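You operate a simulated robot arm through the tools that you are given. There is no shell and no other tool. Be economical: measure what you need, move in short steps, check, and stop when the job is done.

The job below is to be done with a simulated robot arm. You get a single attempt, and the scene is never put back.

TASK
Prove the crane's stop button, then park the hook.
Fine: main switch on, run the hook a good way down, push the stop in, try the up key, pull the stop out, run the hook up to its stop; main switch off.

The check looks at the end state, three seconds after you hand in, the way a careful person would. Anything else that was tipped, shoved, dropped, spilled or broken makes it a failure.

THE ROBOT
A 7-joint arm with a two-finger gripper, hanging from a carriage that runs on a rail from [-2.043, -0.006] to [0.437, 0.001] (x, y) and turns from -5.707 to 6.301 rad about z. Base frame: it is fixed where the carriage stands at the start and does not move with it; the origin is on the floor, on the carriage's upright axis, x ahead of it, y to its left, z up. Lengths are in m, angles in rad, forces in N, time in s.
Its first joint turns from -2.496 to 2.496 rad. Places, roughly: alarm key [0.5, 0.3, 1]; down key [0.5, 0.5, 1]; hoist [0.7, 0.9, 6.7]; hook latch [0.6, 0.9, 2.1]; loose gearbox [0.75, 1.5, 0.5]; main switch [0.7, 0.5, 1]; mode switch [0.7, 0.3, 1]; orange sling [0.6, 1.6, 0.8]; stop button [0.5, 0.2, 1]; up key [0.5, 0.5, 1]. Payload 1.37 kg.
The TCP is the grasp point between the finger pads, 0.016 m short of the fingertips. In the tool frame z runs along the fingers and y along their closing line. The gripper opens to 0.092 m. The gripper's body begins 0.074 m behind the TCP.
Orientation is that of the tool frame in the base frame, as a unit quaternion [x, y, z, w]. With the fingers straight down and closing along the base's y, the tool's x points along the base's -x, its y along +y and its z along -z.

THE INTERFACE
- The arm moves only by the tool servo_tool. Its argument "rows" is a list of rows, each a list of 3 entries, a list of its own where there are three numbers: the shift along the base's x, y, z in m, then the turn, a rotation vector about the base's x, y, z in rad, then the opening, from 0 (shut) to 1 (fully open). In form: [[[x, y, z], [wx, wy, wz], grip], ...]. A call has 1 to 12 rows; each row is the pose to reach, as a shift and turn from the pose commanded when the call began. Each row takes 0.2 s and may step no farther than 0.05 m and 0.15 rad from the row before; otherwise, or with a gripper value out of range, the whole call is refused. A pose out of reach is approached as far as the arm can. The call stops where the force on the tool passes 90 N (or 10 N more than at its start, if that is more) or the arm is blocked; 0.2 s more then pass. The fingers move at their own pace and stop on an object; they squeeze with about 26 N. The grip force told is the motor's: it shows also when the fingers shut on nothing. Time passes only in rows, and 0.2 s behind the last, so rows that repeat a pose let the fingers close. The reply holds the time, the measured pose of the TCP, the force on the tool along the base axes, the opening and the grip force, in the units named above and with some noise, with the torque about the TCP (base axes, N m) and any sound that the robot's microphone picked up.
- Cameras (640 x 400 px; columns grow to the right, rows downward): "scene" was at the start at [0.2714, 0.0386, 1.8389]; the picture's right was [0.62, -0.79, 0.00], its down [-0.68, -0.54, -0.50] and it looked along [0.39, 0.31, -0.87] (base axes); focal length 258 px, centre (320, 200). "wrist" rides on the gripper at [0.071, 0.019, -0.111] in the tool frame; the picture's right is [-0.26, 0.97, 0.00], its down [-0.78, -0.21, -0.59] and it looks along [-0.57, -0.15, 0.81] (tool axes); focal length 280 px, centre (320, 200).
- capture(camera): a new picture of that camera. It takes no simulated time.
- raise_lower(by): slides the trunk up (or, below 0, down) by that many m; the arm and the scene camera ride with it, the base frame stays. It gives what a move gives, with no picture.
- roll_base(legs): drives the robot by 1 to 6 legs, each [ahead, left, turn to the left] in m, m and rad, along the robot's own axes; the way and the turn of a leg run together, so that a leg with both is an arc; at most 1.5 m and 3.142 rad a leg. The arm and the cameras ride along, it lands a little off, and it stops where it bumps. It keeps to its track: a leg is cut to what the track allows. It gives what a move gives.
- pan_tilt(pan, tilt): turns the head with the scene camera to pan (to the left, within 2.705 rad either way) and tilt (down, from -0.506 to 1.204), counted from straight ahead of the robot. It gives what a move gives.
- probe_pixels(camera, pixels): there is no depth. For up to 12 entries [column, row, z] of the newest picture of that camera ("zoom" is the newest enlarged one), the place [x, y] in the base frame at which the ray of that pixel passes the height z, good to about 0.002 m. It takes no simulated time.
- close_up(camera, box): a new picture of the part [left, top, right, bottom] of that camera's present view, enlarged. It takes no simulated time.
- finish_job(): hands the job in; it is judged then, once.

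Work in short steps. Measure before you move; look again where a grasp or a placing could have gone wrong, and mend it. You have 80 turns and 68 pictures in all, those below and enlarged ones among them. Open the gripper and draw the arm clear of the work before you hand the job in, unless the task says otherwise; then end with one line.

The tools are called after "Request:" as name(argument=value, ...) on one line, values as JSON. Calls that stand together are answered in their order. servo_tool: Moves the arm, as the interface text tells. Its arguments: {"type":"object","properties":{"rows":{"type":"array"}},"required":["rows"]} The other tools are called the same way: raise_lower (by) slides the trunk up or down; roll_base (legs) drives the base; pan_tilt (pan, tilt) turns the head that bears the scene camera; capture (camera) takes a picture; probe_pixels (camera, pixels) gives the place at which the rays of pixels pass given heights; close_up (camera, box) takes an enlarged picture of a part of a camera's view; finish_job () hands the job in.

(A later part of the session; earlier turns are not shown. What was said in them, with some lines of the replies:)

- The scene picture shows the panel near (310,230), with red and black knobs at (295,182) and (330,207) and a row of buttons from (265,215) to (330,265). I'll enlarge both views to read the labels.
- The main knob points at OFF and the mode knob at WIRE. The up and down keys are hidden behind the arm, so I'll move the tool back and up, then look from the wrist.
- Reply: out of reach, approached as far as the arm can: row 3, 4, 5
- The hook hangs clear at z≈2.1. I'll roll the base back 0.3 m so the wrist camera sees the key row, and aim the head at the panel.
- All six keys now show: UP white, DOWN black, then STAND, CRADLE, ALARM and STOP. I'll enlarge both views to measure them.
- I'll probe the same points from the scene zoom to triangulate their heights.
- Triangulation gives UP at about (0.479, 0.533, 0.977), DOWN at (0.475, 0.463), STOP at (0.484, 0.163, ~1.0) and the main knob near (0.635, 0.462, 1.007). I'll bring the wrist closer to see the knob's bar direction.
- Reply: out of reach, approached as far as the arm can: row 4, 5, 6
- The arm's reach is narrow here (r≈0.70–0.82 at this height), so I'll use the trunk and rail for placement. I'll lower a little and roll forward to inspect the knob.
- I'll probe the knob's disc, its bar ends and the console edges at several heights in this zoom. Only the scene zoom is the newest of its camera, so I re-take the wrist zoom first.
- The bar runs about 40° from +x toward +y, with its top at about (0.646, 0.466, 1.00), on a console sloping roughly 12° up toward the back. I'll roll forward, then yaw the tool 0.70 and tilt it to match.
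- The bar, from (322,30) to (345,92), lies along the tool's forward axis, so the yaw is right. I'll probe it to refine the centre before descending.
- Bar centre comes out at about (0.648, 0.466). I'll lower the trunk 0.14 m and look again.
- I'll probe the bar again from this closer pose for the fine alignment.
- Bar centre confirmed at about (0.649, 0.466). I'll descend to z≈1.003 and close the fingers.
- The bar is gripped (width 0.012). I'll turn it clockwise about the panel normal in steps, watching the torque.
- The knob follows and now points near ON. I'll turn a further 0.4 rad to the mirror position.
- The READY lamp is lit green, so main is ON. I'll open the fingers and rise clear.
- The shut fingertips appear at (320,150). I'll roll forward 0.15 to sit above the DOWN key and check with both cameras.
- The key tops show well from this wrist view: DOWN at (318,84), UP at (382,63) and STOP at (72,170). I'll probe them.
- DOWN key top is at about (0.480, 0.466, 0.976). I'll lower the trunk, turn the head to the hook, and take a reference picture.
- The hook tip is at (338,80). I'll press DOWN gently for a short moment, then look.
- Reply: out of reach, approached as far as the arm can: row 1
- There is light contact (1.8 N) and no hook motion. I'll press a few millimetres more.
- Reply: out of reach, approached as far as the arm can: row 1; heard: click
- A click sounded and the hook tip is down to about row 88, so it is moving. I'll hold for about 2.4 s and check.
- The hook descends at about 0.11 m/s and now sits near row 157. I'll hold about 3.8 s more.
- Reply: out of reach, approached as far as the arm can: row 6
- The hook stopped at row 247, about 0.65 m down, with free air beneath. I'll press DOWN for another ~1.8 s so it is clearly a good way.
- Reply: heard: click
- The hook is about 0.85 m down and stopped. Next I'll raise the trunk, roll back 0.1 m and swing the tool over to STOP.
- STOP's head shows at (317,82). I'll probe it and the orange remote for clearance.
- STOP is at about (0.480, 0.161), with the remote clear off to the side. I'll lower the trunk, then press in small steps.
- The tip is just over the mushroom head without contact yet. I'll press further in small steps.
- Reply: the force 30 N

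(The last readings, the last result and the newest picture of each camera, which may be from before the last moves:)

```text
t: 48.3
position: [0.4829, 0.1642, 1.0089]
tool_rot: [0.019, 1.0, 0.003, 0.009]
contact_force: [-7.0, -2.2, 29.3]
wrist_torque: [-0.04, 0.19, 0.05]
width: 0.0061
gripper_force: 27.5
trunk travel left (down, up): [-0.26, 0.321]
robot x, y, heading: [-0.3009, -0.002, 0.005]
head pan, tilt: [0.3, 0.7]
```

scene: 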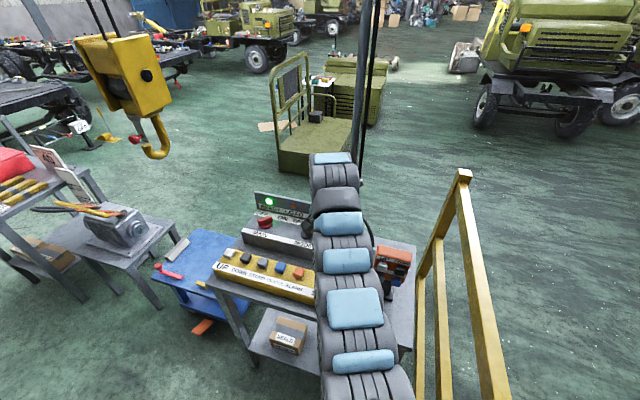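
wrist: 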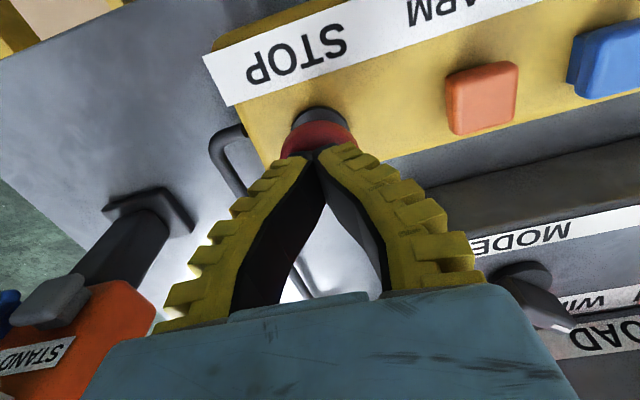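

Contact is 29 N with no click yet, so I'll push on.

Request:
servo_tool(rows=[[[0, 0, -0.002], [0, 0, 0], 0], [[0, 0, -0.004], [0, 0, 0], 0], [[0, 0, -0.006], [0, 0, 0], 0], [[0, 0, -0.008], [0, 0, 0], 0]])

Request:
capture(camera="wrist")

```text
t: 49.3
position: [0.4848, 0.1643, 1.0035]
tool_rot: [0.019, 1.0, 0.004, 0.008]
contact_force: [-32.0, -2.7, 81.3]
wrist_torque: [0.03, 0.63, 0.04]
width: 0.006
gripper_force: 27.6
trunk travel left (down, up): [-0.26, 0.321]
robot x, y, heading: [-0.2998, -0.0004, 0.013]
head pan, tilt: [0.3, 0.7]
```

```text
30 pictures are left
```

wrist: 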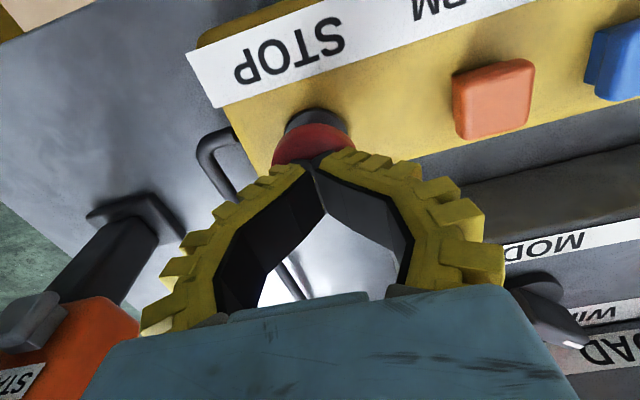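

The force is 81 N with sideways slip and no click heard. I'll back off and look at the STOP lamp and the button height.

Request:
servo_tool(rows=[[[0, 0, 0.02], [0, 0, 0], 0], [[0, 0, 0.05], [0, 0, 0], 0], [[-0.03, 0, 0.07], [0, 0, 0], 0]])

Request:
capture(camera="wrist")

Request:
close_up(camera="scene", box=[200, 170, 420, 310])

```text
t: 50.1
position: [0.4512, 0.1615, 1.0678]
tool_rot: [0.019, 1.0, 0.002, 0.004]
contact_force: [0.5, 0.6, 0.5]
wrist_torque: [-0.06, 0.02, -0.04]
width: 0.0002
gripper_force: 27.9
trunk travel left (down, up): [-0.26, 0.321]
robot x, y, heading: [-0.298, 0.0001, 0.0]
head pan, tilt: [0.3, 0.7]
```

```text
29 pictures are left
```

wrist: 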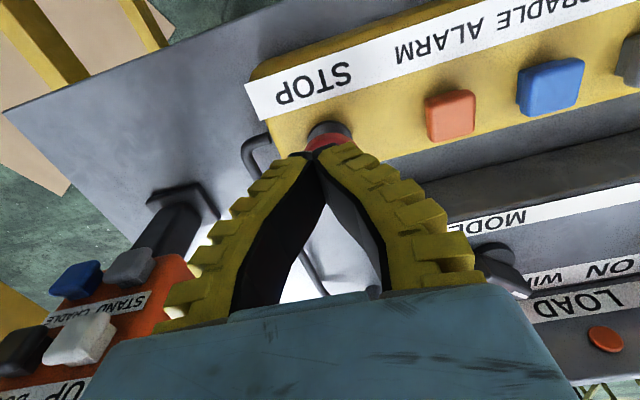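

```text
2.86 times, centred on (310, 240) of scene
```

zoom: 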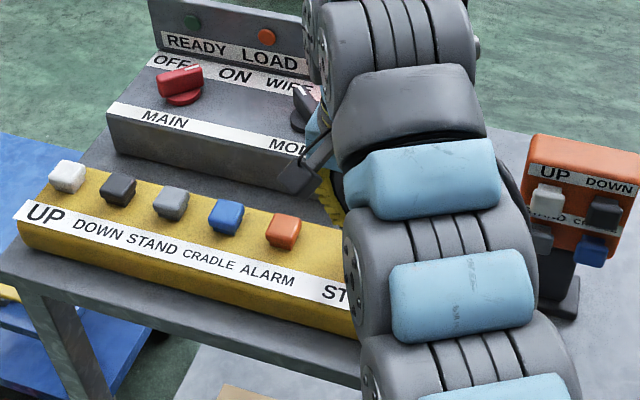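

The READY lamp is now out, with a red glow by the mode knob, so the stop is latched in. I'll raise, swing over to UP (0.482, 0.535), and see the STOP lamp on the way.

Request:
raise_lower(by=0.11)

Request:
servo_tool(rows=[[[0.012, 0.025, 0], [0, 0, 0], 0], [[0.022, 0.051, 0], [0, 0, 0], 0], [[0.008, 0.095, 0], [0, 0, 0], 0], [[-0.007, 0.138, 0], [0, 0, 0], 0], [[-0.026, 0.179, 0], [0, 0, 0], 0], [[-0.046, 0.22, 0], [0, 0, 0], 0], [[-0.069, 0.259, 0], [0, 0, 0], 0], [[-0.094, 0.297, 0], [0, 0, 0], 0], [[-0.121, 0.333, 0], [0, 0, 0], 0], [[-0.148, 0.37, 0], [0, 0, 0], 0]])

Request:
roll_base(legs=[[0.18, 0, 0]])

Request:
capture(camera="wrist")

Request:
capture(camera="scene")

```text
t: 51.5
position: [0.4514, 0.1594, 1.1776]
tool_rot: [0.019, 1.0, 0.003, 0.005]
contact_force: [-0.2, -0.2, 0.4]
wrist_torque: [0.01, -0.03, -0.05]
width: 0.0
gripper_force: 28.0
trunk travel left (down, up): [-0.37, 0.211]
robot x, y, heading: [-0.2973, -0.0018, 0.006]
head pan, tilt: [0.3, 0.7]
```

```text
t: 53.7
position: [0.3025, 0.5303, 1.1785]
tool_rot: [0.019, 1.0, 0.002, 0.005]
contact_force: [0.2, -1.0, -0.7]
wrist_torque: [0.06, 0.02, 0.02]
width: 0.0001
gripper_force: 27.5
trunk travel left (down, up): [-0.37, 0.211]
robot x, y, heading: [-0.3014, -0.0018, 0.001]
head pan, tilt: [0.3, 0.7]
```

```text
t: 55.2
position: [0.4796, 0.5324, 1.1796]
tool_rot: [0.018, 1.0, 0.003, 0.005]
contact_force: [-0.2, 0.3, -0.9]
wrist_torque: [0.04, -0.04, 0.02]
width: 0.0
gripper_force: 28.4
trunk travel left (down, up): [-0.37, 0.211]
robot x, y, heading: [-0.124, -0.0019, 0.009]
head pan, tilt: [0.3, 0.7]
```

```text
27 pictures are left
```

wrist: 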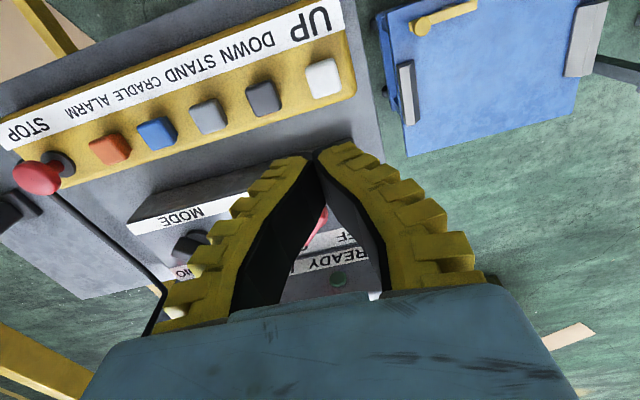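

```text
26 pictures are left
```

scene: 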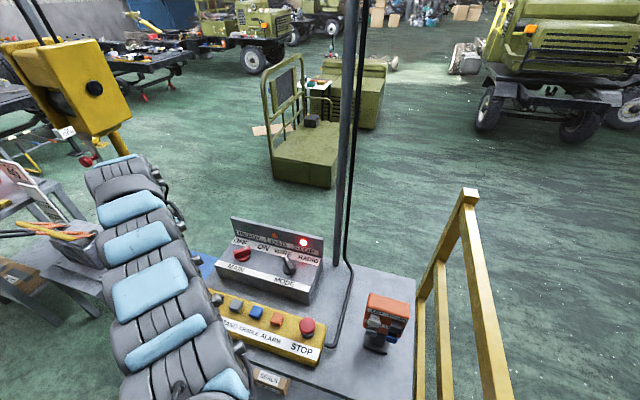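

The STOP lamp is lit and READY is off. The hook is about 0.35 m from the wrist, so I'm clear to lower and try the UP key.

Request:
raise_lower(by=-0.14)

Request:
servo_tool(rows=[[[0.001, 0.002, -0.02], [0, 0, 0], 0], [[0.001, 0.002, -0.04], [0, 0, 0], 0], [[0.001, 0.002, -0.052], [0, 0, 0], 0], [[0.001, 0.002, -0.057], [0, 0, 0], 0], [[0.001, 0.002, -0.061], [0, 0, 0], 0], [[0.001, 0.002, -0.061], [0, 0, 0], 0], [[0.001, 0.002, -0.061], [0, 0, 0], 0], [[0.001, 0.002, -0.061], [0, 0, 0], 0]])

Request:
capture(camera="wrist")

Request:
capture(camera="scene")

```text
t: 56.9
position: [0.4801, 0.5309, 1.0402]
tool_rot: [0.018, 1.0, 0.003, 0.005]
contact_force: [-0.5, 0.4, -0.6]
wrist_torque: [-0.03, 0.0, -0.01]
width: 0.0
gripper_force: 27.8
trunk travel left (down, up): [-0.23, 0.351]
robot x, y, heading: [-0.1251, 0.0045, 0.011]
head pan, tilt: [0.3, 0.7]
```

```text
t: 58.7
position: [0.4821, 0.5341, 0.979]
tool_rot: [0.018, 1.0, 0.002, 0.005]
contact_force: [-3.1, -3.2, 11.9]
wrist_torque: [-0.05, 0.07, 0.03]
width: 0.0059
gripper_force: 28.4
trunk travel left (down, up): [-0.23, 0.351]
robot x, y, heading: [-0.1195, 0.0011, 0.004]
head pan, tilt: [0.3, 0.7]
heard: click
```

```text
25 pictures are left
```

wrist: 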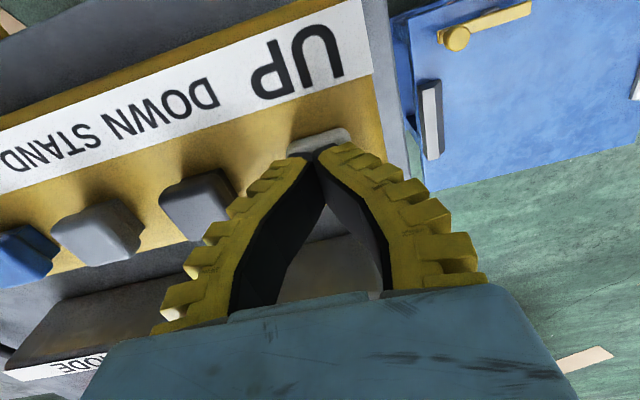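

```text
24 pictures are left
```

scene: 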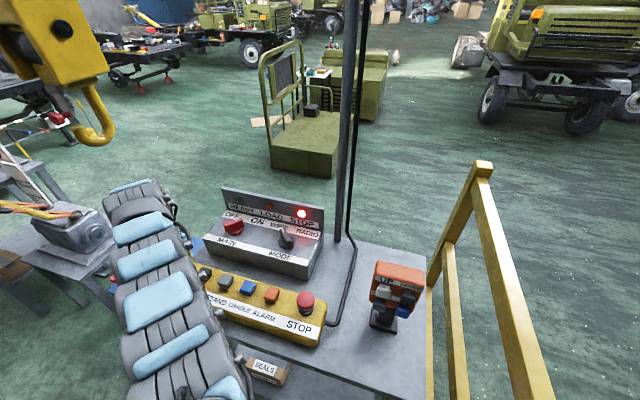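

UP clicked with the stop lamp still lit. I'll hold a second more and compare the hook, now at (98,140).

Request:
servo_tool(rows=[[[0, 0, 0], [0, 0, 0], 0], [[0, 0, 0], [0, 0, 0], 0], [[0, 0, 0], [0, 0, 0], 0], [[0, 0, 0], [0, 0, 0], 0]])

Request:
capture(camera="scene")

```text
t: 59.7
position: [0.4811, 0.5338, 0.9787]
tool_rot: [0.018, 1.0, 0.002, 0.005]
contact_force: [-2.9, -2.7, 12.3]
wrist_torque: [-0.03, 0.07, 0.05]
width: 0.0062
gripper_force: 27.7
trunk travel left (down, up): [-0.23, 0.351]
robot x, y, heading: [-0.1212, 0.0002, -0.002]
head pan, tilt: [0.3, 0.7]
```

```text
23 pictures are left
```

scene: 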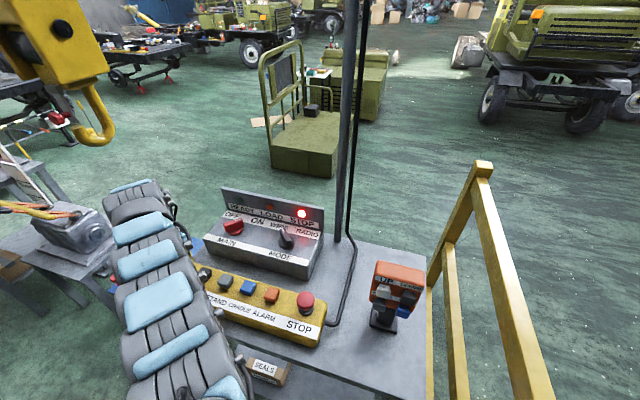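

The hook stays put at (98,140), so the stop is proven. I'll release UP, rise and swing back over STOP with the fingers opened.

Request:
servo_tool(rows=[[[0, 0, 0.03], [0, 0, 0], 0], [[0, 0, 0.06], [0, 0, 0], 0]])

Request:
raise_lower(by=0.14)

Request:
roll_base(legs=[[-0.18, 0, 0]])

Request:
servo_tool(rows=[[[0.027, -0.037, 0], [0, 0, 0], 0.3], [[0.054, -0.073, 0], [0, 0, 0], 0.75], [[0.079, -0.111, 0], [0, 0, 0], 0.75], [[0.102, -0.15, 0], [0, 0, 0], 0.75], [[0.122, -0.191, 0], [0, 0, 0], 0.75], [[0.141, -0.232, 0], [0, 0, 0], 0.75], [[0.156, -0.275, 0], [0, 0, 0], 0.75], [[0.17, -0.318, 0], [0, 0, 0], 0.75], [[0.176, -0.345, 0], [0, 0, 0], 0.75], [[0.179, -0.372, 0], [0, 0, 0], 0.75]])

Request:
capture(camera="wrist")

```text
t: 60.3
position: [0.4818, 0.5326, 1.0389]
tool_rot: [0.018, 1.0, 0.002, 0.005]
contact_force: [-0.2, -0.2, -0.4]
wrist_torque: [0.01, -0.03, -0.01]
width: 0.0
gripper_force: 27.8
trunk travel left (down, up): [-0.23, 0.351]
robot x, y, heading: [-0.1216, 0.001, 0.009]
head pan, tilt: [0.3, 0.7]
```

```text
t: 61.9
position: [0.4813, 0.5308, 1.1783]
tool_rot: [0.018, 1.0, 0.003, 0.006]
contact_force: [-0.2, -0.3, -0.5]
wrist_torque: [-0.01, 0.01, 0.03]
width: 0.0002
gripper_force: 28.1
trunk travel left (down, up): [-0.37, 0.211]
robot x, y, heading: [-0.1241, -0.0028, 0.005]
head pan, tilt: [0.3, 0.7]
```

```text
t: 63.5
position: [0.2958, 0.5334, 1.1776]
tool_rot: [0.018, 1.0, 0.003, 0.005]
contact_force: [0.3, 0.0, -0.7]
wrist_torque: [-0.01, 0.0, -0.01]
width: 0.0002
gripper_force: 27.5
trunk travel left (down, up): [-0.37, 0.211]
robot x, y, heading: [-0.3046, -0.0057, 0.009]
head pan, tilt: [0.3, 0.7]
```

```text
t: 65.7
position: [0.4765, 0.1624, 1.1781]
tool_rot: [0.017, 1.0, 0.002, 0.006]
contact_force: [0.3, 0.4, 0.7]
wrist_torque: [-0.05, 0.02, -0.01]
width: 0.0713
gripper_force: 1.9
trunk travel left (down, up): [-0.37, 0.211]
robot x, y, heading: [-0.3054, 0.001, 0.01]
head pan, tilt: [0.3, 0.7]
```

```text
22 pictures are left
```

wrist: 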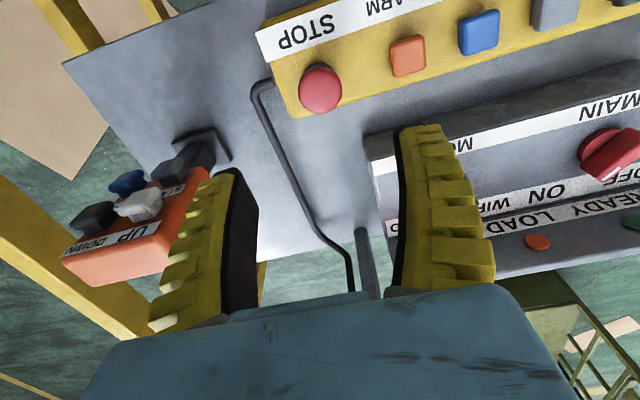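

The open fingers straddle the button column at (320,90). I'll lower 0.14 m and measure close up.

Request:
raise_lower(by=-0.14)

Request:
capture(camera="wrist")

Request:
close_up(camera="scene", box=[220, 180, 440, 320])

```text
t: 67.3
position: [0.4754, 0.1629, 1.0376]
tool_rot: [0.018, 1.0, 0.002, 0.006]
contact_force: [0.7, -0.5, 0.0]
wrist_torque: [0.01, -0.01, 0.0]
width: 0.0712
gripper_force: 1.5
trunk travel left (down, up): [-0.23, 0.351]
robot x, y, heading: [-0.305, -0.0023, 0.008]
head pan, tilt: [0.3, 0.7]
```

```text
21 pictures are left
```

wrist: 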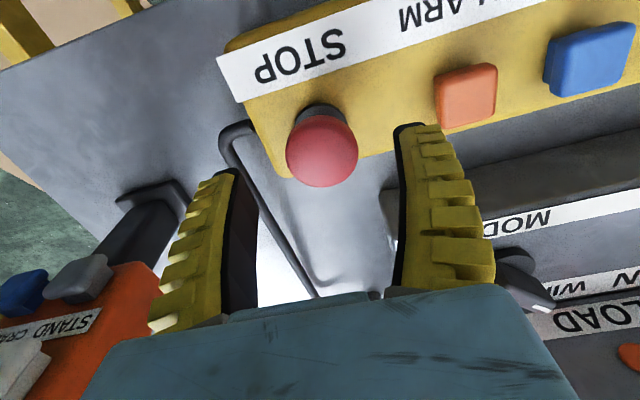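

```text
2.86 times, centred on (330, 250) of scene
```

zoom: 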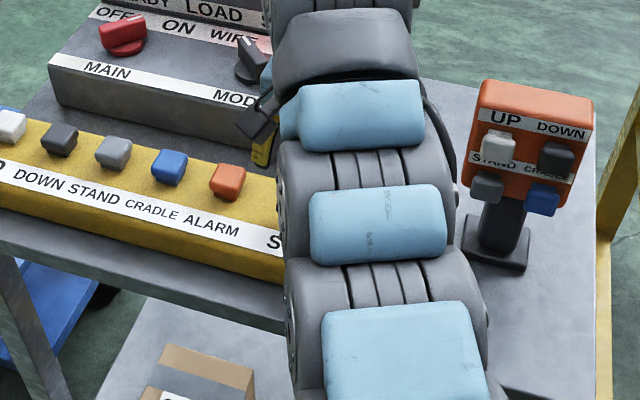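

The head is centred at (322,150) and its collar at (318,112). I'll probe both.

Request:
probe_pixels(camera="wrist", pixels=[[322, 150, 0.99], [322, 150, 0.98], [286, 145, 0.985], [358, 150, 0.985], [322, 186, 0.985], [318, 112, 0.965], [300, 118, 0.965]])

```text
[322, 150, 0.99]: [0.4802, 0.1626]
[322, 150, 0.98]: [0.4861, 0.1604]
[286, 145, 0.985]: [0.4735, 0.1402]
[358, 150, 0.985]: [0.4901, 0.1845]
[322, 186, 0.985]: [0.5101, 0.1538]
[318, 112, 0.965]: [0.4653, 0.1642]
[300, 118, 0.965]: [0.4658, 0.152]
```

Head centre is about (0.482, 0.162, 0.985), diameter about 0.042. I'll descend to z≈0.983 and close on it.

Request:
servo_tool(rows=[[[0.006, -0.001, -0.02], [0, 0, 0], 0.75], [[0.006, -0.001, -0.04], [0, 0, 0], 0.75], [[0.006, -0.001, -0.05], [0, 0, 0], 0.75], [[0.006, -0.001, -0.054], [0, 0, 0], 0.75], [[0.006, -0.001, -0.054], [0, 0, 0], 0.1], [[0.006, -0.001, -0.054], [0, 0, 0], 0.1], [[0.006, -0.001, -0.054], [0, 0, 0], 0.1]])

Request:
capture(camera="wrist")

```text
t: 68.9
position: [0.4821, 0.1623, 0.9847]
tool_rot: [0.018, 1.0, 0.002, 0.006]
contact_force: [-0.9, 0.9, -0.3]
wrist_torque: [0.02, -0.07, 0.09]
width: 0.0398
gripper_force: 27.6
trunk travel left (down, up): [-0.23, 0.351]
robot x, y, heading: [-0.306, -0.0004, 0.009]
head pan, tilt: [0.3, 0.7]
```

```text
19 pictures are left
```

wrist: 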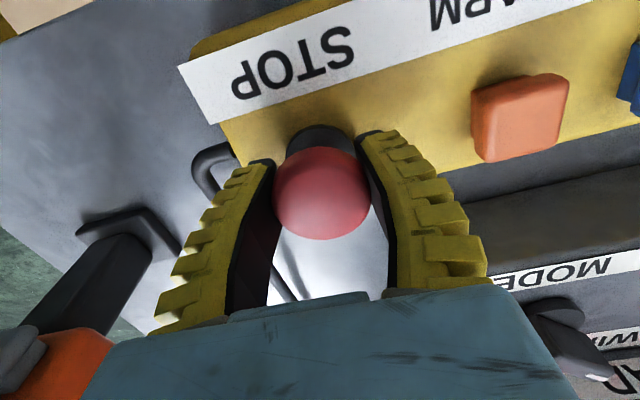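

The head is gripped (0.040 wide). I'll pull up gently.

Request:
servo_tool(rows=[[[0, 0, 0.003], [0, 0, 0], 0.1], [[0, 0, 0.006], [0, 0, 0], 0.1], [[0, 0, 0.009], [0, 0, 0], 0.1], [[0, 0, 0.012], [0, 0, 0], 0.1]])

Request:
capture(camera="wrist")

```text
t: 69.9
position: [0.4817, 0.161, 0.9967]
tool_rot: [0.018, 1.0, 0.003, 0.006]
contact_force: [3.0, 1.7, -4.0]
wrist_torque: [0.01, -0.21, 0.07]
width: 0.0398
gripper_force: 27.5
trunk travel left (down, up): [-0.23, 0.351]
robot x, y, heading: [-0.3073, -0.0014, 0.012]
head pan, tilt: [0.3, 0.7]
```

```text
18 pictures are left
```

wrist: 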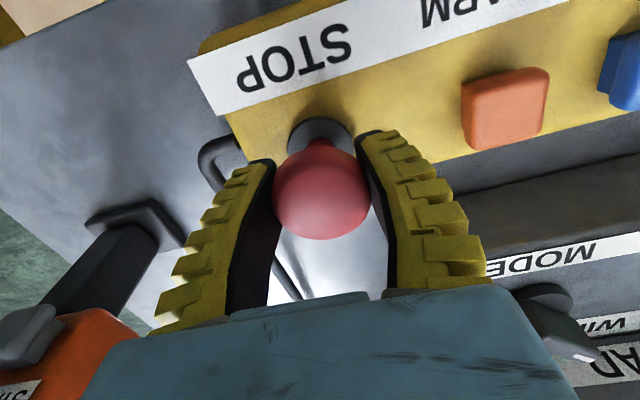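

The head rose and its red stem shows again. I'll open, rise, and check the lamps.

Request:
servo_tool(rows=[[[0, 0, 0.012], [0, 0, 0], 0.8], [[0, 0, 0.012], [0, 0, 0], 0.8], [[0, 0, 0.04], [0, 0, 0], 0.8], [[0, 0, 0.055], [0, 0, 0], 0.8]])

Request:
raise_lower(by=0.14)

Request:
servo_tool(rows=[[[-0.004, 0.027, 0], [0, 0, 0], 0.3], [[-0.01, 0.054, 0], [0, 0, 0], 0], [[-0.024, 0.097, 0], [0, 0, 0], 0], [[-0.039, 0.14, 0], [0, 0, 0], 0], [[-0.058, 0.181, 0], [0, 0, 0], 0], [[-0.078, 0.222, 0], [0, 0, 0], 0], [[-0.101, 0.261, 0], [0, 0, 0], 0], [[-0.126, 0.299, 0], [0, 0, 0], 0], [[-0.153, 0.335, 0], [0, 0, 0], 0], [[-0.18, 0.372, 0], [0, 0, 0], 0]])

Request:
roll_base(legs=[[0.182, 0, 0]])

Request:
capture(camera="scene")

Request:
capture(camera="wrist")

```text
t: 70.9
position: [0.4797, 0.162, 1.0504]
tool_rot: [0.017, 1.0, 0.002, 0.005]
contact_force: [0.2, -0.4, 0.3]
wrist_torque: [-0.03, 0.04, 0.04]
width: 0.0753
gripper_force: 1.2
trunk travel left (down, up): [-0.23, 0.351]
robot x, y, heading: [-0.3045, 0.0021, 0.009]
head pan, tilt: [0.3, 0.7]
```

```text
t: 72.6
position: [0.4797, 0.1627, 1.1895]
tool_rot: [0.017, 1.0, 0.002, 0.006]
contact_force: [-0.4, 0.5, 0.0]
wrist_torque: [-0.01, 0.0, -0.01]
width: 0.0755
gripper_force: 0.9
trunk travel left (down, up): [-0.37, 0.211]
robot x, y, heading: [-0.3039, 0.0011, 0.008]
head pan, tilt: [0.3, 0.7]
```

```text
t: 74.8
position: [0.299, 0.5332, 1.1912]
tool_rot: [0.018, 1.0, 0.001, 0.005]
contact_force: [1.3, -0.9, 0.0]
wrist_torque: [0.09, 0.05, -0.01]
width: 0.0
gripper_force: 26.4
trunk travel left (down, up): [-0.37, 0.211]
robot x, y, heading: [-0.3034, 0.0004, 0.008]
head pan, tilt: [0.3, 0.7]
```

```text
t: 76.3
position: [0.4747, 0.535, 1.1925]
tool_rot: [0.015, 1.0, 0.002, 0.005]
contact_force: [0.2, -0.6, 0.9]
wrist_torque: [0.02, -0.02, -0.01]
width: 0.0
gripper_force: 25.9
trunk travel left (down, up): [-0.37, 0.211]
robot x, y, heading: [-0.133, -0.0019, 0.014]
head pan, tilt: [0.3, 0.7]
```

```text
17 pictures are left
```

scene: 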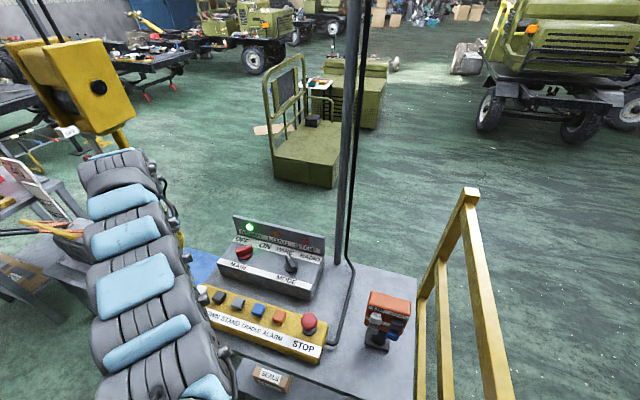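

```text
16 pictures are left
```

wrist: 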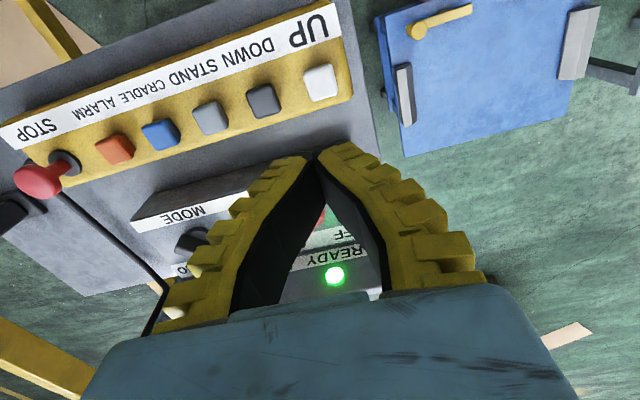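

READY is green again. I'll lower onto UP with the head turned to the hook, then hold the key.

Request:
raise_lower(by=-0.15)

Request:
pan_tilt(pan=1.0, tilt=-0.1)

Request:
servo_tool(rows=[[[0.006, 0, -0.02], [0, 0, 0], 0], [[0.006, 0, -0.04], [0, 0, 0], 0], [[0.006, 0, -0.055], [0, 0, 0], 0], [[0.006, 0, -0.06], [0, 0, 0], 0], [[0.006, 0, -0.063], [0, 0, 0], 0], [[0.006, 0, -0.063], [0, 0, 0], 0], [[0.006, 0, -0.063], [0, 0, 0], 0], [[0.006, 0, -0.063], [0, 0, 0], 0], [[0.006, 0, -0.063], [0, 0, 0], 0], [[0.006, 0, -0.063], [0, 0, 0], 0]])

Request:
capture(camera="scene")

```text
t: 78.0
position: [0.4727, 0.5363, 1.0416]
tool_rot: [0.016, 1.0, 0.003, 0.005]
contact_force: [-0.5, -0.1, 0.1]
wrist_torque: [-0.02, 0.0, 0.01]
width: 0.0
gripper_force: 25.7
trunk travel left (down, up): [-0.22, 0.361]
robot x, y, heading: [-0.1302, -0.0006, 0.013]
head pan, tilt: [0.3, 0.7]
```

```text
t: 79.2
position: [0.4738, 0.5361, 1.0409]
tool_rot: [0.017, 1.0, 0.003, 0.005]
contact_force: [0.3, 0.0, -0.2]
wrist_torque: [0.01, -0.01, 0.01]
width: 0.0001
gripper_force: 26.0
trunk travel left (down, up): [-0.22, 0.361]
robot x, y, heading: [-0.129, -0.0014, 0.013]
head pan, tilt: [1.0, -0.099]
```

```text
t: 81.4
position: [0.4798, 0.5369, 0.9786]
tool_rot: [0.016, 1.0, 0.002, 0.004]
contact_force: [-2.6, -2.4, 9.9]
wrist_torque: [-0.02, 0.04, 0.02]
width: 0.006
gripper_force: 28.2
trunk travel left (down, up): [-0.22, 0.361]
robot x, y, heading: [-0.1252, 0.0025, 0.006]
head pan, tilt: [1.0, -0.099]
heard: click
```

```text
15 pictures are left
```

scene: 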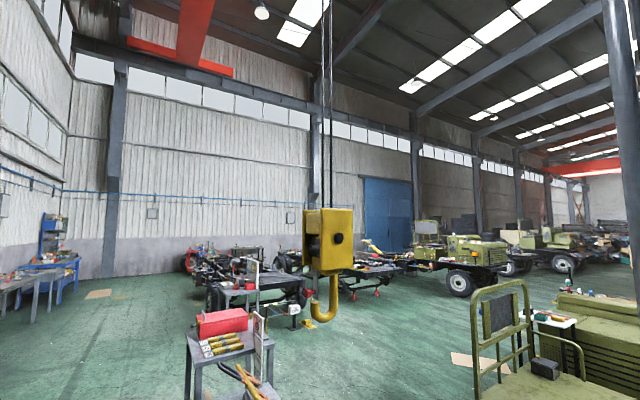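

UP is engaged with the hook tip near row 320. I'll keep holding for about 7 s.

Request:
servo_tool(rows=[[[0, 0, 0], [0, 0, 0], 0], [[0, 0, 0], [0, 0, 0], 0], [[0, 0, 0], [0, 0, 0], 0], [[0, 0, 0], [0, 0, 0], 0], [[0, 0, 0], [0, 0, 0], 0], [[0, 0, 0], [0, 0, 0], 0], [[0, 0, 0], [0, 0, 0], 0], [[0, 0, 0], [0, 0, 0], 0], [[0, 0, 0], [0, 0, 0], 0], [[0, 0, 0], [0, 0, 0], 0], [[0, 0, 0], [0, 0, 0], 0], [[0, 0, 0], [0, 0, 0], 0]])

Request:
servo_tool(rows=[[[0, 0, 0], [0, 0, 0], 0], [[0, 0, 0], [0, 0, 0], 0], [[0, 0, 0], [0, 0, 0], 0], [[0, 0, 0], [0, 0, 0], 0], [[0, 0, 0], [0, 0, 0], 0], [[0, 0, 0], [0, 0, 0], 0], [[0, 0, 0], [0, 0, 0], 0], [[0, 0, 0], [0, 0, 0], 0], [[0, 0, 0], [0, 0, 0], 0], [[0, 0, 0], [0, 0, 0], 0], [[0, 0, 0], [0, 0, 0], 0], [[0, 0, 0], [0, 0, 0], 0]])

Request:
servo_tool(rows=[[[0, 0, 0], [0, 0, 0], 0], [[0, 0, 0], [0, 0, 0], 0], [[0, 0, 0], [0, 0, 0], 0], [[0, 0, 0], [0, 0, 0], 0], [[0, 0, 0], [0, 0, 0], 0], [[0, 0, 0], [0, 0, 0], 0], [[0, 0, 0], [0, 0, 0], 0], [[0, 0, 0], [0, 0, 0], 0], [[0, 0, 0], [0, 0, 0], 0], [[0, 0, 0], [0, 0, 0], 0], [[0, 0, 0], [0, 0, 0], 0], [[0, 0, 0], [0, 0, 0], 0]])

Request:
capture(camera="scene")

```text
t: 84.0
position: [0.4796, 0.5371, 0.9795]
tool_rot: [0.016, 1.0, 0.003, 0.006]
contact_force: [-2.3, -2.3, 9.8]
wrist_torque: [-0.03, 0.07, -0.02]
width: 0.0059
gripper_force: 28.2
trunk travel left (down, up): [-0.22, 0.361]
robot x, y, heading: [-0.1297, -0.0011, 0.006]
head pan, tilt: [1.0, -0.099]
```

```text
t: 86.6
position: [0.4811, 0.5366, 0.9797]
tool_rot: [0.016, 1.0, 0.003, 0.005]
contact_force: [-0.8, -1.1, 10.9]
wrist_torque: [-0.03, 0.04, 0.03]
width: 0.006
gripper_force: 27.9
trunk travel left (down, up): [-0.22, 0.361]
robot x, y, heading: [-0.1268, 0.0014, 0.004]
head pan, tilt: [1.0, -0.099]
```

```text
t: 89.2
position: [0.4796, 0.5374, 0.9804]
tool_rot: [0.017, 1.0, 0.003, 0.005]
contact_force: [-1.1, -1.0, 8.0]
wrist_torque: [-0.04, 0.04, -0.03]
width: 0.006
gripper_force: 28.1
trunk travel left (down, up): [-0.22, 0.361]
robot x, y, heading: [-0.1247, -0.0032, 0.016]
head pan, tilt: [1.0, -0.099]
```

```text
14 pictures are left
```

scene: 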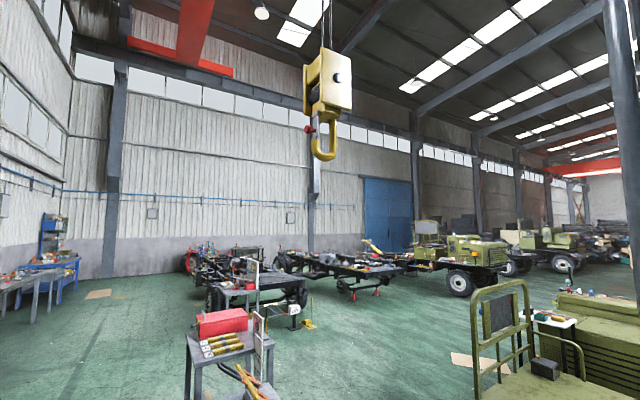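

The hook is at row 160 and still rising. I'll hold for another 7 s, tilting the head up a little afterwards.

Request:
servo_tool(rows=[[[0, 0, 0], [0, 0, 0], 0], [[0, 0, 0], [0, 0, 0], 0], [[0, 0, 0], [0, 0, 0], 0], [[0, 0, 0], [0, 0, 0], 0], [[0, 0, 0], [0, 0, 0], 0], [[0, 0, 0], [0, 0, 0], 0], [[0, 0, 0], [0, 0, 0], 0], [[0, 0, 0], [0, 0, 0], 0], [[0, 0, 0], [0, 0, 0], 0], [[0, 0, 0], [0, 0, 0], 0], [[0, 0, 0], [0, 0, 0], 0], [[0, 0, 0], [0, 0, 0], 0]])

Request:
servo_tool(rows=[[[0, 0, 0], [0, 0, 0], 0], [[0, 0, 0], [0, 0, 0], 0], [[0, 0, 0], [0, 0, 0], 0], [[0, 0, 0], [0, 0, 0], 0], [[0, 0, 0], [0, 0, 0], 0], [[0, 0, 0], [0, 0, 0], 0], [[0, 0, 0], [0, 0, 0], 0], [[0, 0, 0], [0, 0, 0], 0], [[0, 0, 0], [0, 0, 0], 0], [[0, 0, 0], [0, 0, 0], 0], [[0, 0, 0], [0, 0, 0], 0], [[0, 0, 0], [0, 0, 0], 0]])

Request:
pan_tilt(pan=1.0, tilt=-0.5)

Request:
capture(camera="scene")

```text
t: 91.8
position: [0.4802, 0.5375, 0.9804]
tool_rot: [0.017, 1.0, 0.002, 0.006]
contact_force: [-0.8, -0.9, 9.1]
wrist_torque: [-0.07, 0.04, -0.01]
width: 0.0059
gripper_force: 27.9
trunk travel left (down, up): [-0.22, 0.361]
robot x, y, heading: [-0.1293, -0.0041, 0.009]
head pan, tilt: [1.0, -0.099]
```

```text
t: 94.4
position: [0.48, 0.5374, 0.9804]
tool_rot: [0.017, 1.0, 0.002, 0.005]
contact_force: [-1.1, -0.8, 8.9]
wrist_torque: [0.0, 0.07, 0.02]
width: 0.0059
gripper_force: 27.9
trunk travel left (down, up): [-0.22, 0.361]
robot x, y, heading: [-0.1288, -0.0006, 0.01]
head pan, tilt: [1.0, -0.099]
```

```text
t: 95.2
position: [0.4788, 0.5363, 0.9796]
tool_rot: [0.017, 1.0, 0.002, 0.005]
contact_force: [0.4, -0.8, 9.1]
wrist_torque: [-0.01, 0.1, 0.05]
width: 0.0061
gripper_force: 28.1
trunk travel left (down, up): [-0.22, 0.361]
robot x, y, heading: [-0.1297, -0.0029, 0.011]
head pan, tilt: [1.0, -0.499]
```

```text
13 pictures are left
```

scene: 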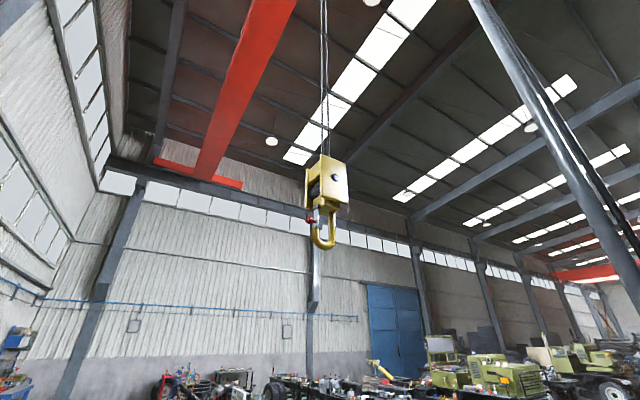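

The hook's bottom is at (322,245). I'll hold another 2.4 s to see whether it has reached its stop.

Request:
servo_tool(rows=[[[0, 0, 0], [0, 0, 0], 0], [[0, 0, 0], [0, 0, 0], 0], [[0, 0, 0], [0, 0, 0], 0], [[0, 0, 0], [0, 0, 0], 0], [[0, 0, 0], [0, 0, 0], 0], [[0, 0, 0], [0, 0, 0], 0], [[0, 0, 0], [0, 0, 0], 0], [[0, 0, 0], [0, 0, 0], 0], [[0, 0, 0], [0, 0, 0], 0], [[0, 0, 0], [0, 0, 0], 0], [[0, 0, 0], [0, 0, 0], 0], [[0, 0, 0], [0, 0, 0], 0]])

Request:
capture(camera="scene")

```text
t: 97.8
position: [0.4803, 0.5376, 0.9794]
tool_rot: [0.017, 1.0, 0.002, 0.006]
contact_force: [0.0, 0.1, 9.0]
wrist_torque: [-0.02, 0.03, -0.02]
width: 0.0061
gripper_force: 27.4
trunk travel left (down, up): [-0.22, 0.361]
robot x, y, heading: [-0.13, -0.0016, 0.013]
head pan, tilt: [1.0, -0.499]
```

```text
12 pictures are left
```

scene: 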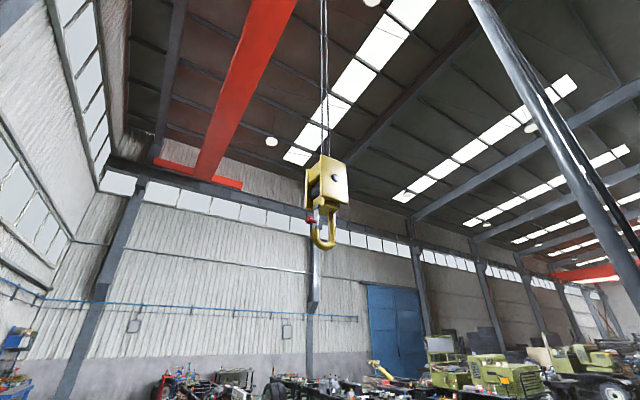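

The hook is unmoved, so it is at its top stop. I'll release UP, rise, roll to the main knob and set the tool to the knob's ON orientation.

Request:
servo_tool(rows=[[[0, 0, 0.03], [0, 0, 0], 0], [[0, 0, 0.06], [0, 0, 0], 0]])

Request:
raise_lower(by=0.14)

Request:
roll_base(legs=[[0.098, 0, 0]])

Request:
servo_tool(rows=[[[0.014, -0.014, 0], [0.0119, -0.0326, -0.1396], 1], [[0.028, -0.028, 0], [0.0238, -0.0652, -0.279], 1], [[0.042, -0.042, 0], [0.0357, -0.098, -0.419], 1], [[0.056, -0.056, 0], [0.0476, -0.13, -0.558], 1], [[0.07, -0.07, 0], [0.0595, -0.163, -0.698], 1]])

Request:
capture(camera="wrist")

```text
t: 98.5
position: [0.4795, 0.5345, 1.039]
tool_rot: [0.015, 1.0, 0.002, 0.005]
contact_force: [-0.2, -0.2, -0.7]
wrist_torque: [-0.02, -0.01, 0.02]
width: 0.0
gripper_force: 27.9
trunk travel left (down, up): [-0.22, 0.361]
robot x, y, heading: [-0.1277, 0.0052, 0.011]
head pan, tilt: [1.0, -0.499]
```

```text
t: 100.1
position: [0.4789, 0.5369, 1.1788]
tool_rot: [0.017, 1.0, 0.002, 0.005]
contact_force: [-0.7, -0.6, 0.5]
wrist_torque: [-0.01, -0.03, -0.02]
width: 0.0003
gripper_force: 28.1
trunk travel left (down, up): [-0.36, 0.221]
robot x, y, heading: [-0.1282, 0.0001, 0.008]
head pan, tilt: [1.0, -0.499]
```

```text
t: 101.3
position: [0.5769, 0.5361, 1.1788]
tool_rot: [0.015, 1.0, 0.003, 0.004]
contact_force: [0.1, 0.0, -0.5]
wrist_torque: [-0.02, 0.0, -0.04]
width: 0.0001
gripper_force: 27.6
trunk travel left (down, up): [-0.36, 0.221]
robot x, y, heading: [-0.0337, 0.0005, 0.01]
head pan, tilt: [1.0, -0.499]
```

```text
t: 102.5
position: [0.6471, 0.466, 1.1776]
tool_rot: [0.357, 0.93, 0.031, 0.085]
contact_force: [-0.8, 0.5, 0.0]
wrist_torque: [-0.03, -0.03, 0.01]
width: 0.0916
gripper_force: 0.1
trunk travel left (down, up): [-0.36, 0.221]
robot x, y, heading: [-0.0335, 0.0009, 0.013]
head pan, tilt: [1.0, -0.499]
```

```text
11 pictures are left
```

wrist: 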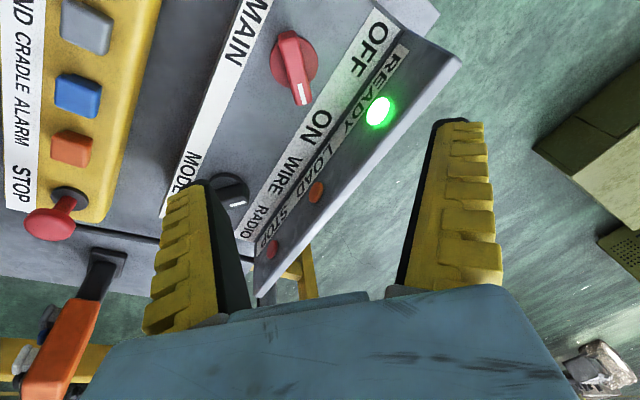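

The knob appears at (293,65). I'll probe its bar to verify centre and direction.

Request:
probe_pixels(camera="wrist", pixels=[[284, 38, 0.997], [301, 98, 1.003], [292, 66, 1.0], [295, 58, 0.98]])

Request:
close_up(camera="wrist", box=[220, 0, 380, 120])

```text
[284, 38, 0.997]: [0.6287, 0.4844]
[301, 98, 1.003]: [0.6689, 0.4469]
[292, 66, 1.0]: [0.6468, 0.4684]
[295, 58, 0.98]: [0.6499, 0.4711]
```

```text
3.33 times, centred on (300, 60) of wrist
```

zoom: 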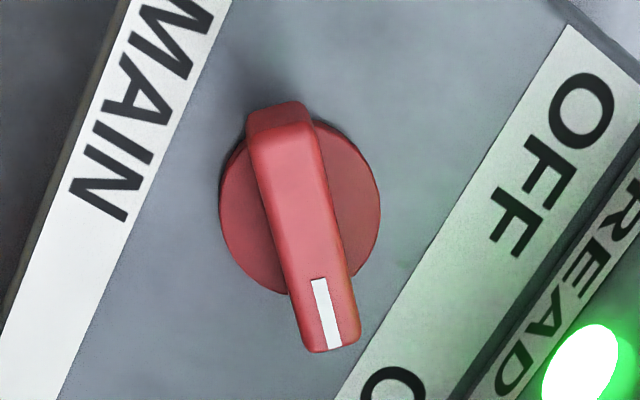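

The bar centre (0.648, 0.467) and its −43° direction match the tool. I'll descend and grip.

Request:
raise_lower(by=-0.12)

Request:
servo_tool(rows=[[[0.002, 0.001, -0.02], [0, 0, 0], 1], [[0.002, 0.001, -0.04], [0, 0, 0], 1], [[0.002, 0.001, -0.051], [0, 0, 0], 1], [[0.002, 0.001, -0.051], [0, 0, 0], 0.1], [[0.002, 0.001, -0.051], [0, 0, 0], 0.1], [[0.002, 0.001, -0.051], [0, 0, 0], 0.1]])

Request:
capture(camera="wrist")

```text
t: 104.0
position: [0.6467, 0.4653, 1.059]
tool_rot: [0.356, 0.93, 0.031, 0.085]
contact_force: [-0.4, -0.5, 0.4]
wrist_torque: [-0.03, -0.01, -0.02]
width: 0.092
gripper_force: 0.2
trunk travel left (down, up): [-0.24, 0.341]
robot x, y, heading: [-0.029, -0.0011, 0.01]
head pan, tilt: [1.0, -0.499]
```

```text
t: 105.4
position: [0.6483, 0.4664, 1.0086]
tool_rot: [0.357, 0.93, 0.03, 0.086]
contact_force: [-3.9, -0.9, 11.8]
wrist_torque: [-0.16, -0.02, -0.01]
width: 0.0119
gripper_force: 27.6
trunk travel left (down, up): [-0.24, 0.341]
robot x, y, heading: [-0.0348, 0.0048, 0.013]
head pan, tilt: [1.0, -0.499]
```

```text
9 pictures are left
```

wrist: 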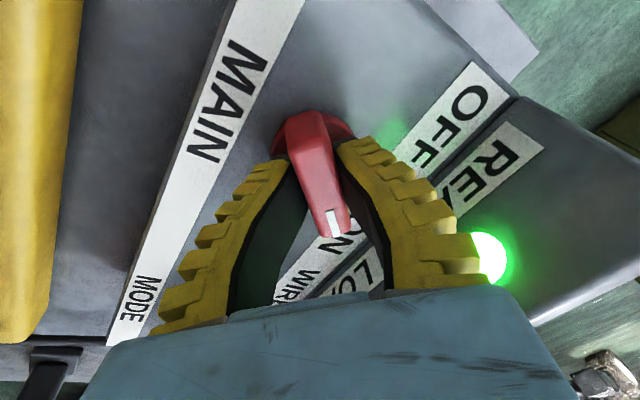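

The bar is gripped the same way as before. I'll turn it counter-clockwise about 1.43 rad back to OFF.

Request:
servo_tool(rows=[[[0, 0, 0.002], [-0.0237, 0, 0.138], 0.1], [[0, 0, 0.002], [-0.0473, 0, 0.276], 0.1], [[0, 0, 0.002], [-0.071, 0, 0.414], 0.1], [[0, 0, 0.002], [-0.0946, 0, 0.552], 0.1], [[0, 0, 0.002], [-0.1183, 0, 0.69], 0.1], [[0, 0, 0.002], [-0.142, 0, 0.828], 0.1], [[0, 0, 0.002], [-0.1656, 0, 0.966], 0.1], [[0, 0, 0.002], [-0.1893, 0, 1.104], 0.1], [[0, 0, 0.002], [-0.213, 0, 1.242], 0.1], [[0, 0, 0.002], [-0.2366, 0, 1.38], 0.1], [[0, 0, 0.002], [-0.243, 0, 1.42], 0.1]])

Request:
capture(camera="wrist")

```text
t: 107.8
position: [0.6487, 0.4671, 1.0091]
tool_rot: [-0.348, 0.934, -0.024, 0.084]
contact_force: [0.1, 3.7, 2.0]
wrist_torque: [0.65, -0.39, 0.05]
width: 0.0105
gripper_force: 28.4
trunk travel left (down, up): [-0.24, 0.341]
robot x, y, heading: [-0.0302, 0.0068, 0.009]
head pan, tilt: [1.0, -0.499]
```

```text
8 pictures are left
```

wrist: 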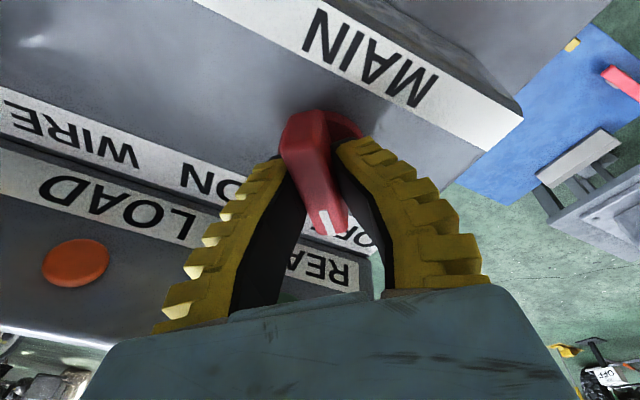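

The knob points to OFF. I'll open, rise clear, and verify the lamps, knob, stop button and hook.

Request:
servo_tool(rows=[[[0, 0, 0], [0, 0, 0], 1], [[0, 0, 0], [0, 0, 0], 1], [[0, 0, 0.04], [0, 0, 0], 1], [[0, 0, 0.07], [0, 0, 0], 1]])

Request:
raise_lower(by=0.2)

Request:
capture(camera="wrist")

Request:
roll_base(legs=[[-0.35, 0, 0]])

Request:
pan_tilt(pan=0.65, tilt=0.3)

Request:
capture(camera="scene")

Request:
capture(camera="wrist")

```text
t: 108.8
position: [0.6481, 0.466, 1.081]
tool_rot: [-0.346, 0.934, -0.025, 0.084]
contact_force: [0.3, -0.2, 0.3]
wrist_torque: [0.02, 0.01, -0.01]
width: 0.0919
gripper_force: 0.0
trunk travel left (down, up): [-0.24, 0.341]
robot x, y, heading: [-0.0317, -0.0002, 0.015]
head pan, tilt: [1.0, -0.499]
```

```text
t: 110.9
position: [0.6473, 0.4684, 1.2802]
tool_rot: [-0.346, 0.934, -0.026, 0.083]
contact_force: [0.1, 0.0, 0.2]
wrist_torque: [-0.02, 0.01, 0.0]
width: 0.092
gripper_force: 0.1
trunk travel left (down, up): [-0.44, 0.141]
robot x, y, heading: [-0.0327, 0.0029, 0.01]
head pan, tilt: [1.0, -0.499]
```

```text
7 pictures are left
```

wrist: 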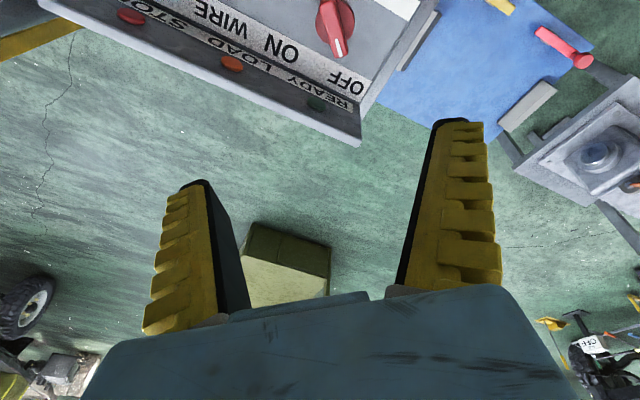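

```text
t: 113.2
position: [0.2883, 0.4669, 1.2795]
tool_rot: [-0.346, 0.934, -0.025, 0.084]
contact_force: [0.8, -0.3, 0.2]
wrist_torque: [0.02, -0.05, 0.0]
width: 0.092
gripper_force: 0.1
trunk travel left (down, up): [-0.44, 0.141]
robot x, y, heading: [-0.391, -0.002, 0.016]
head pan, tilt: [1.0, -0.499]
```

```text
t: 114.4
position: [0.2872, 0.4684, 1.2798]
tool_rot: [-0.347, 0.934, -0.025, 0.085]
contact_force: [0.4, 0.2, 0.2]
wrist_torque: [0.01, 0.0, -0.04]
width: 0.0921
gripper_force: 0.0
trunk travel left (down, up): [-0.44, 0.141]
robot x, y, heading: [-0.3905, -0.0041, 0.013]
head pan, tilt: [0.649, 0.3]
```

```text
6 pictures are left
```

scene: 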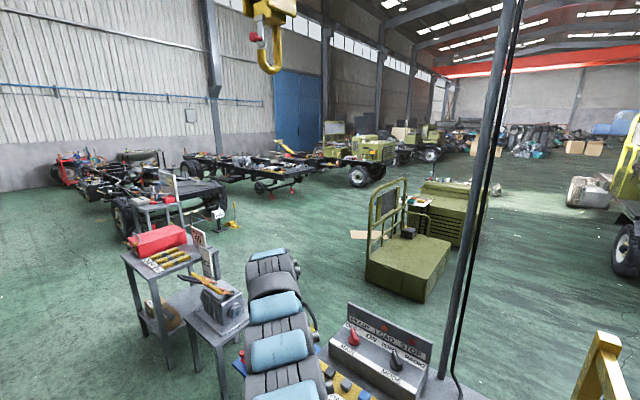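

```text
5 pictures are left
```

wrist: 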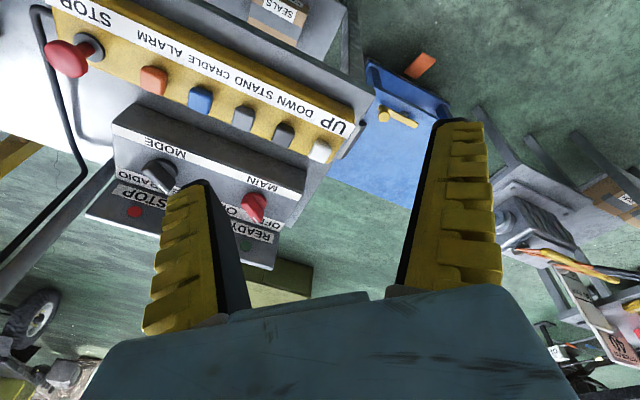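

Lamps are dark, the main knob is at OFF, the stop is out, the hook is at its top, and the gripper is open and clear. I'm handing in.

Request:
finish_job()

```text
The job is handed in.
```

The stop button is proven: with it pushed in, the up key did not move the hook. I then pulled it out, ran the hook up to its stop, and switched the main off.
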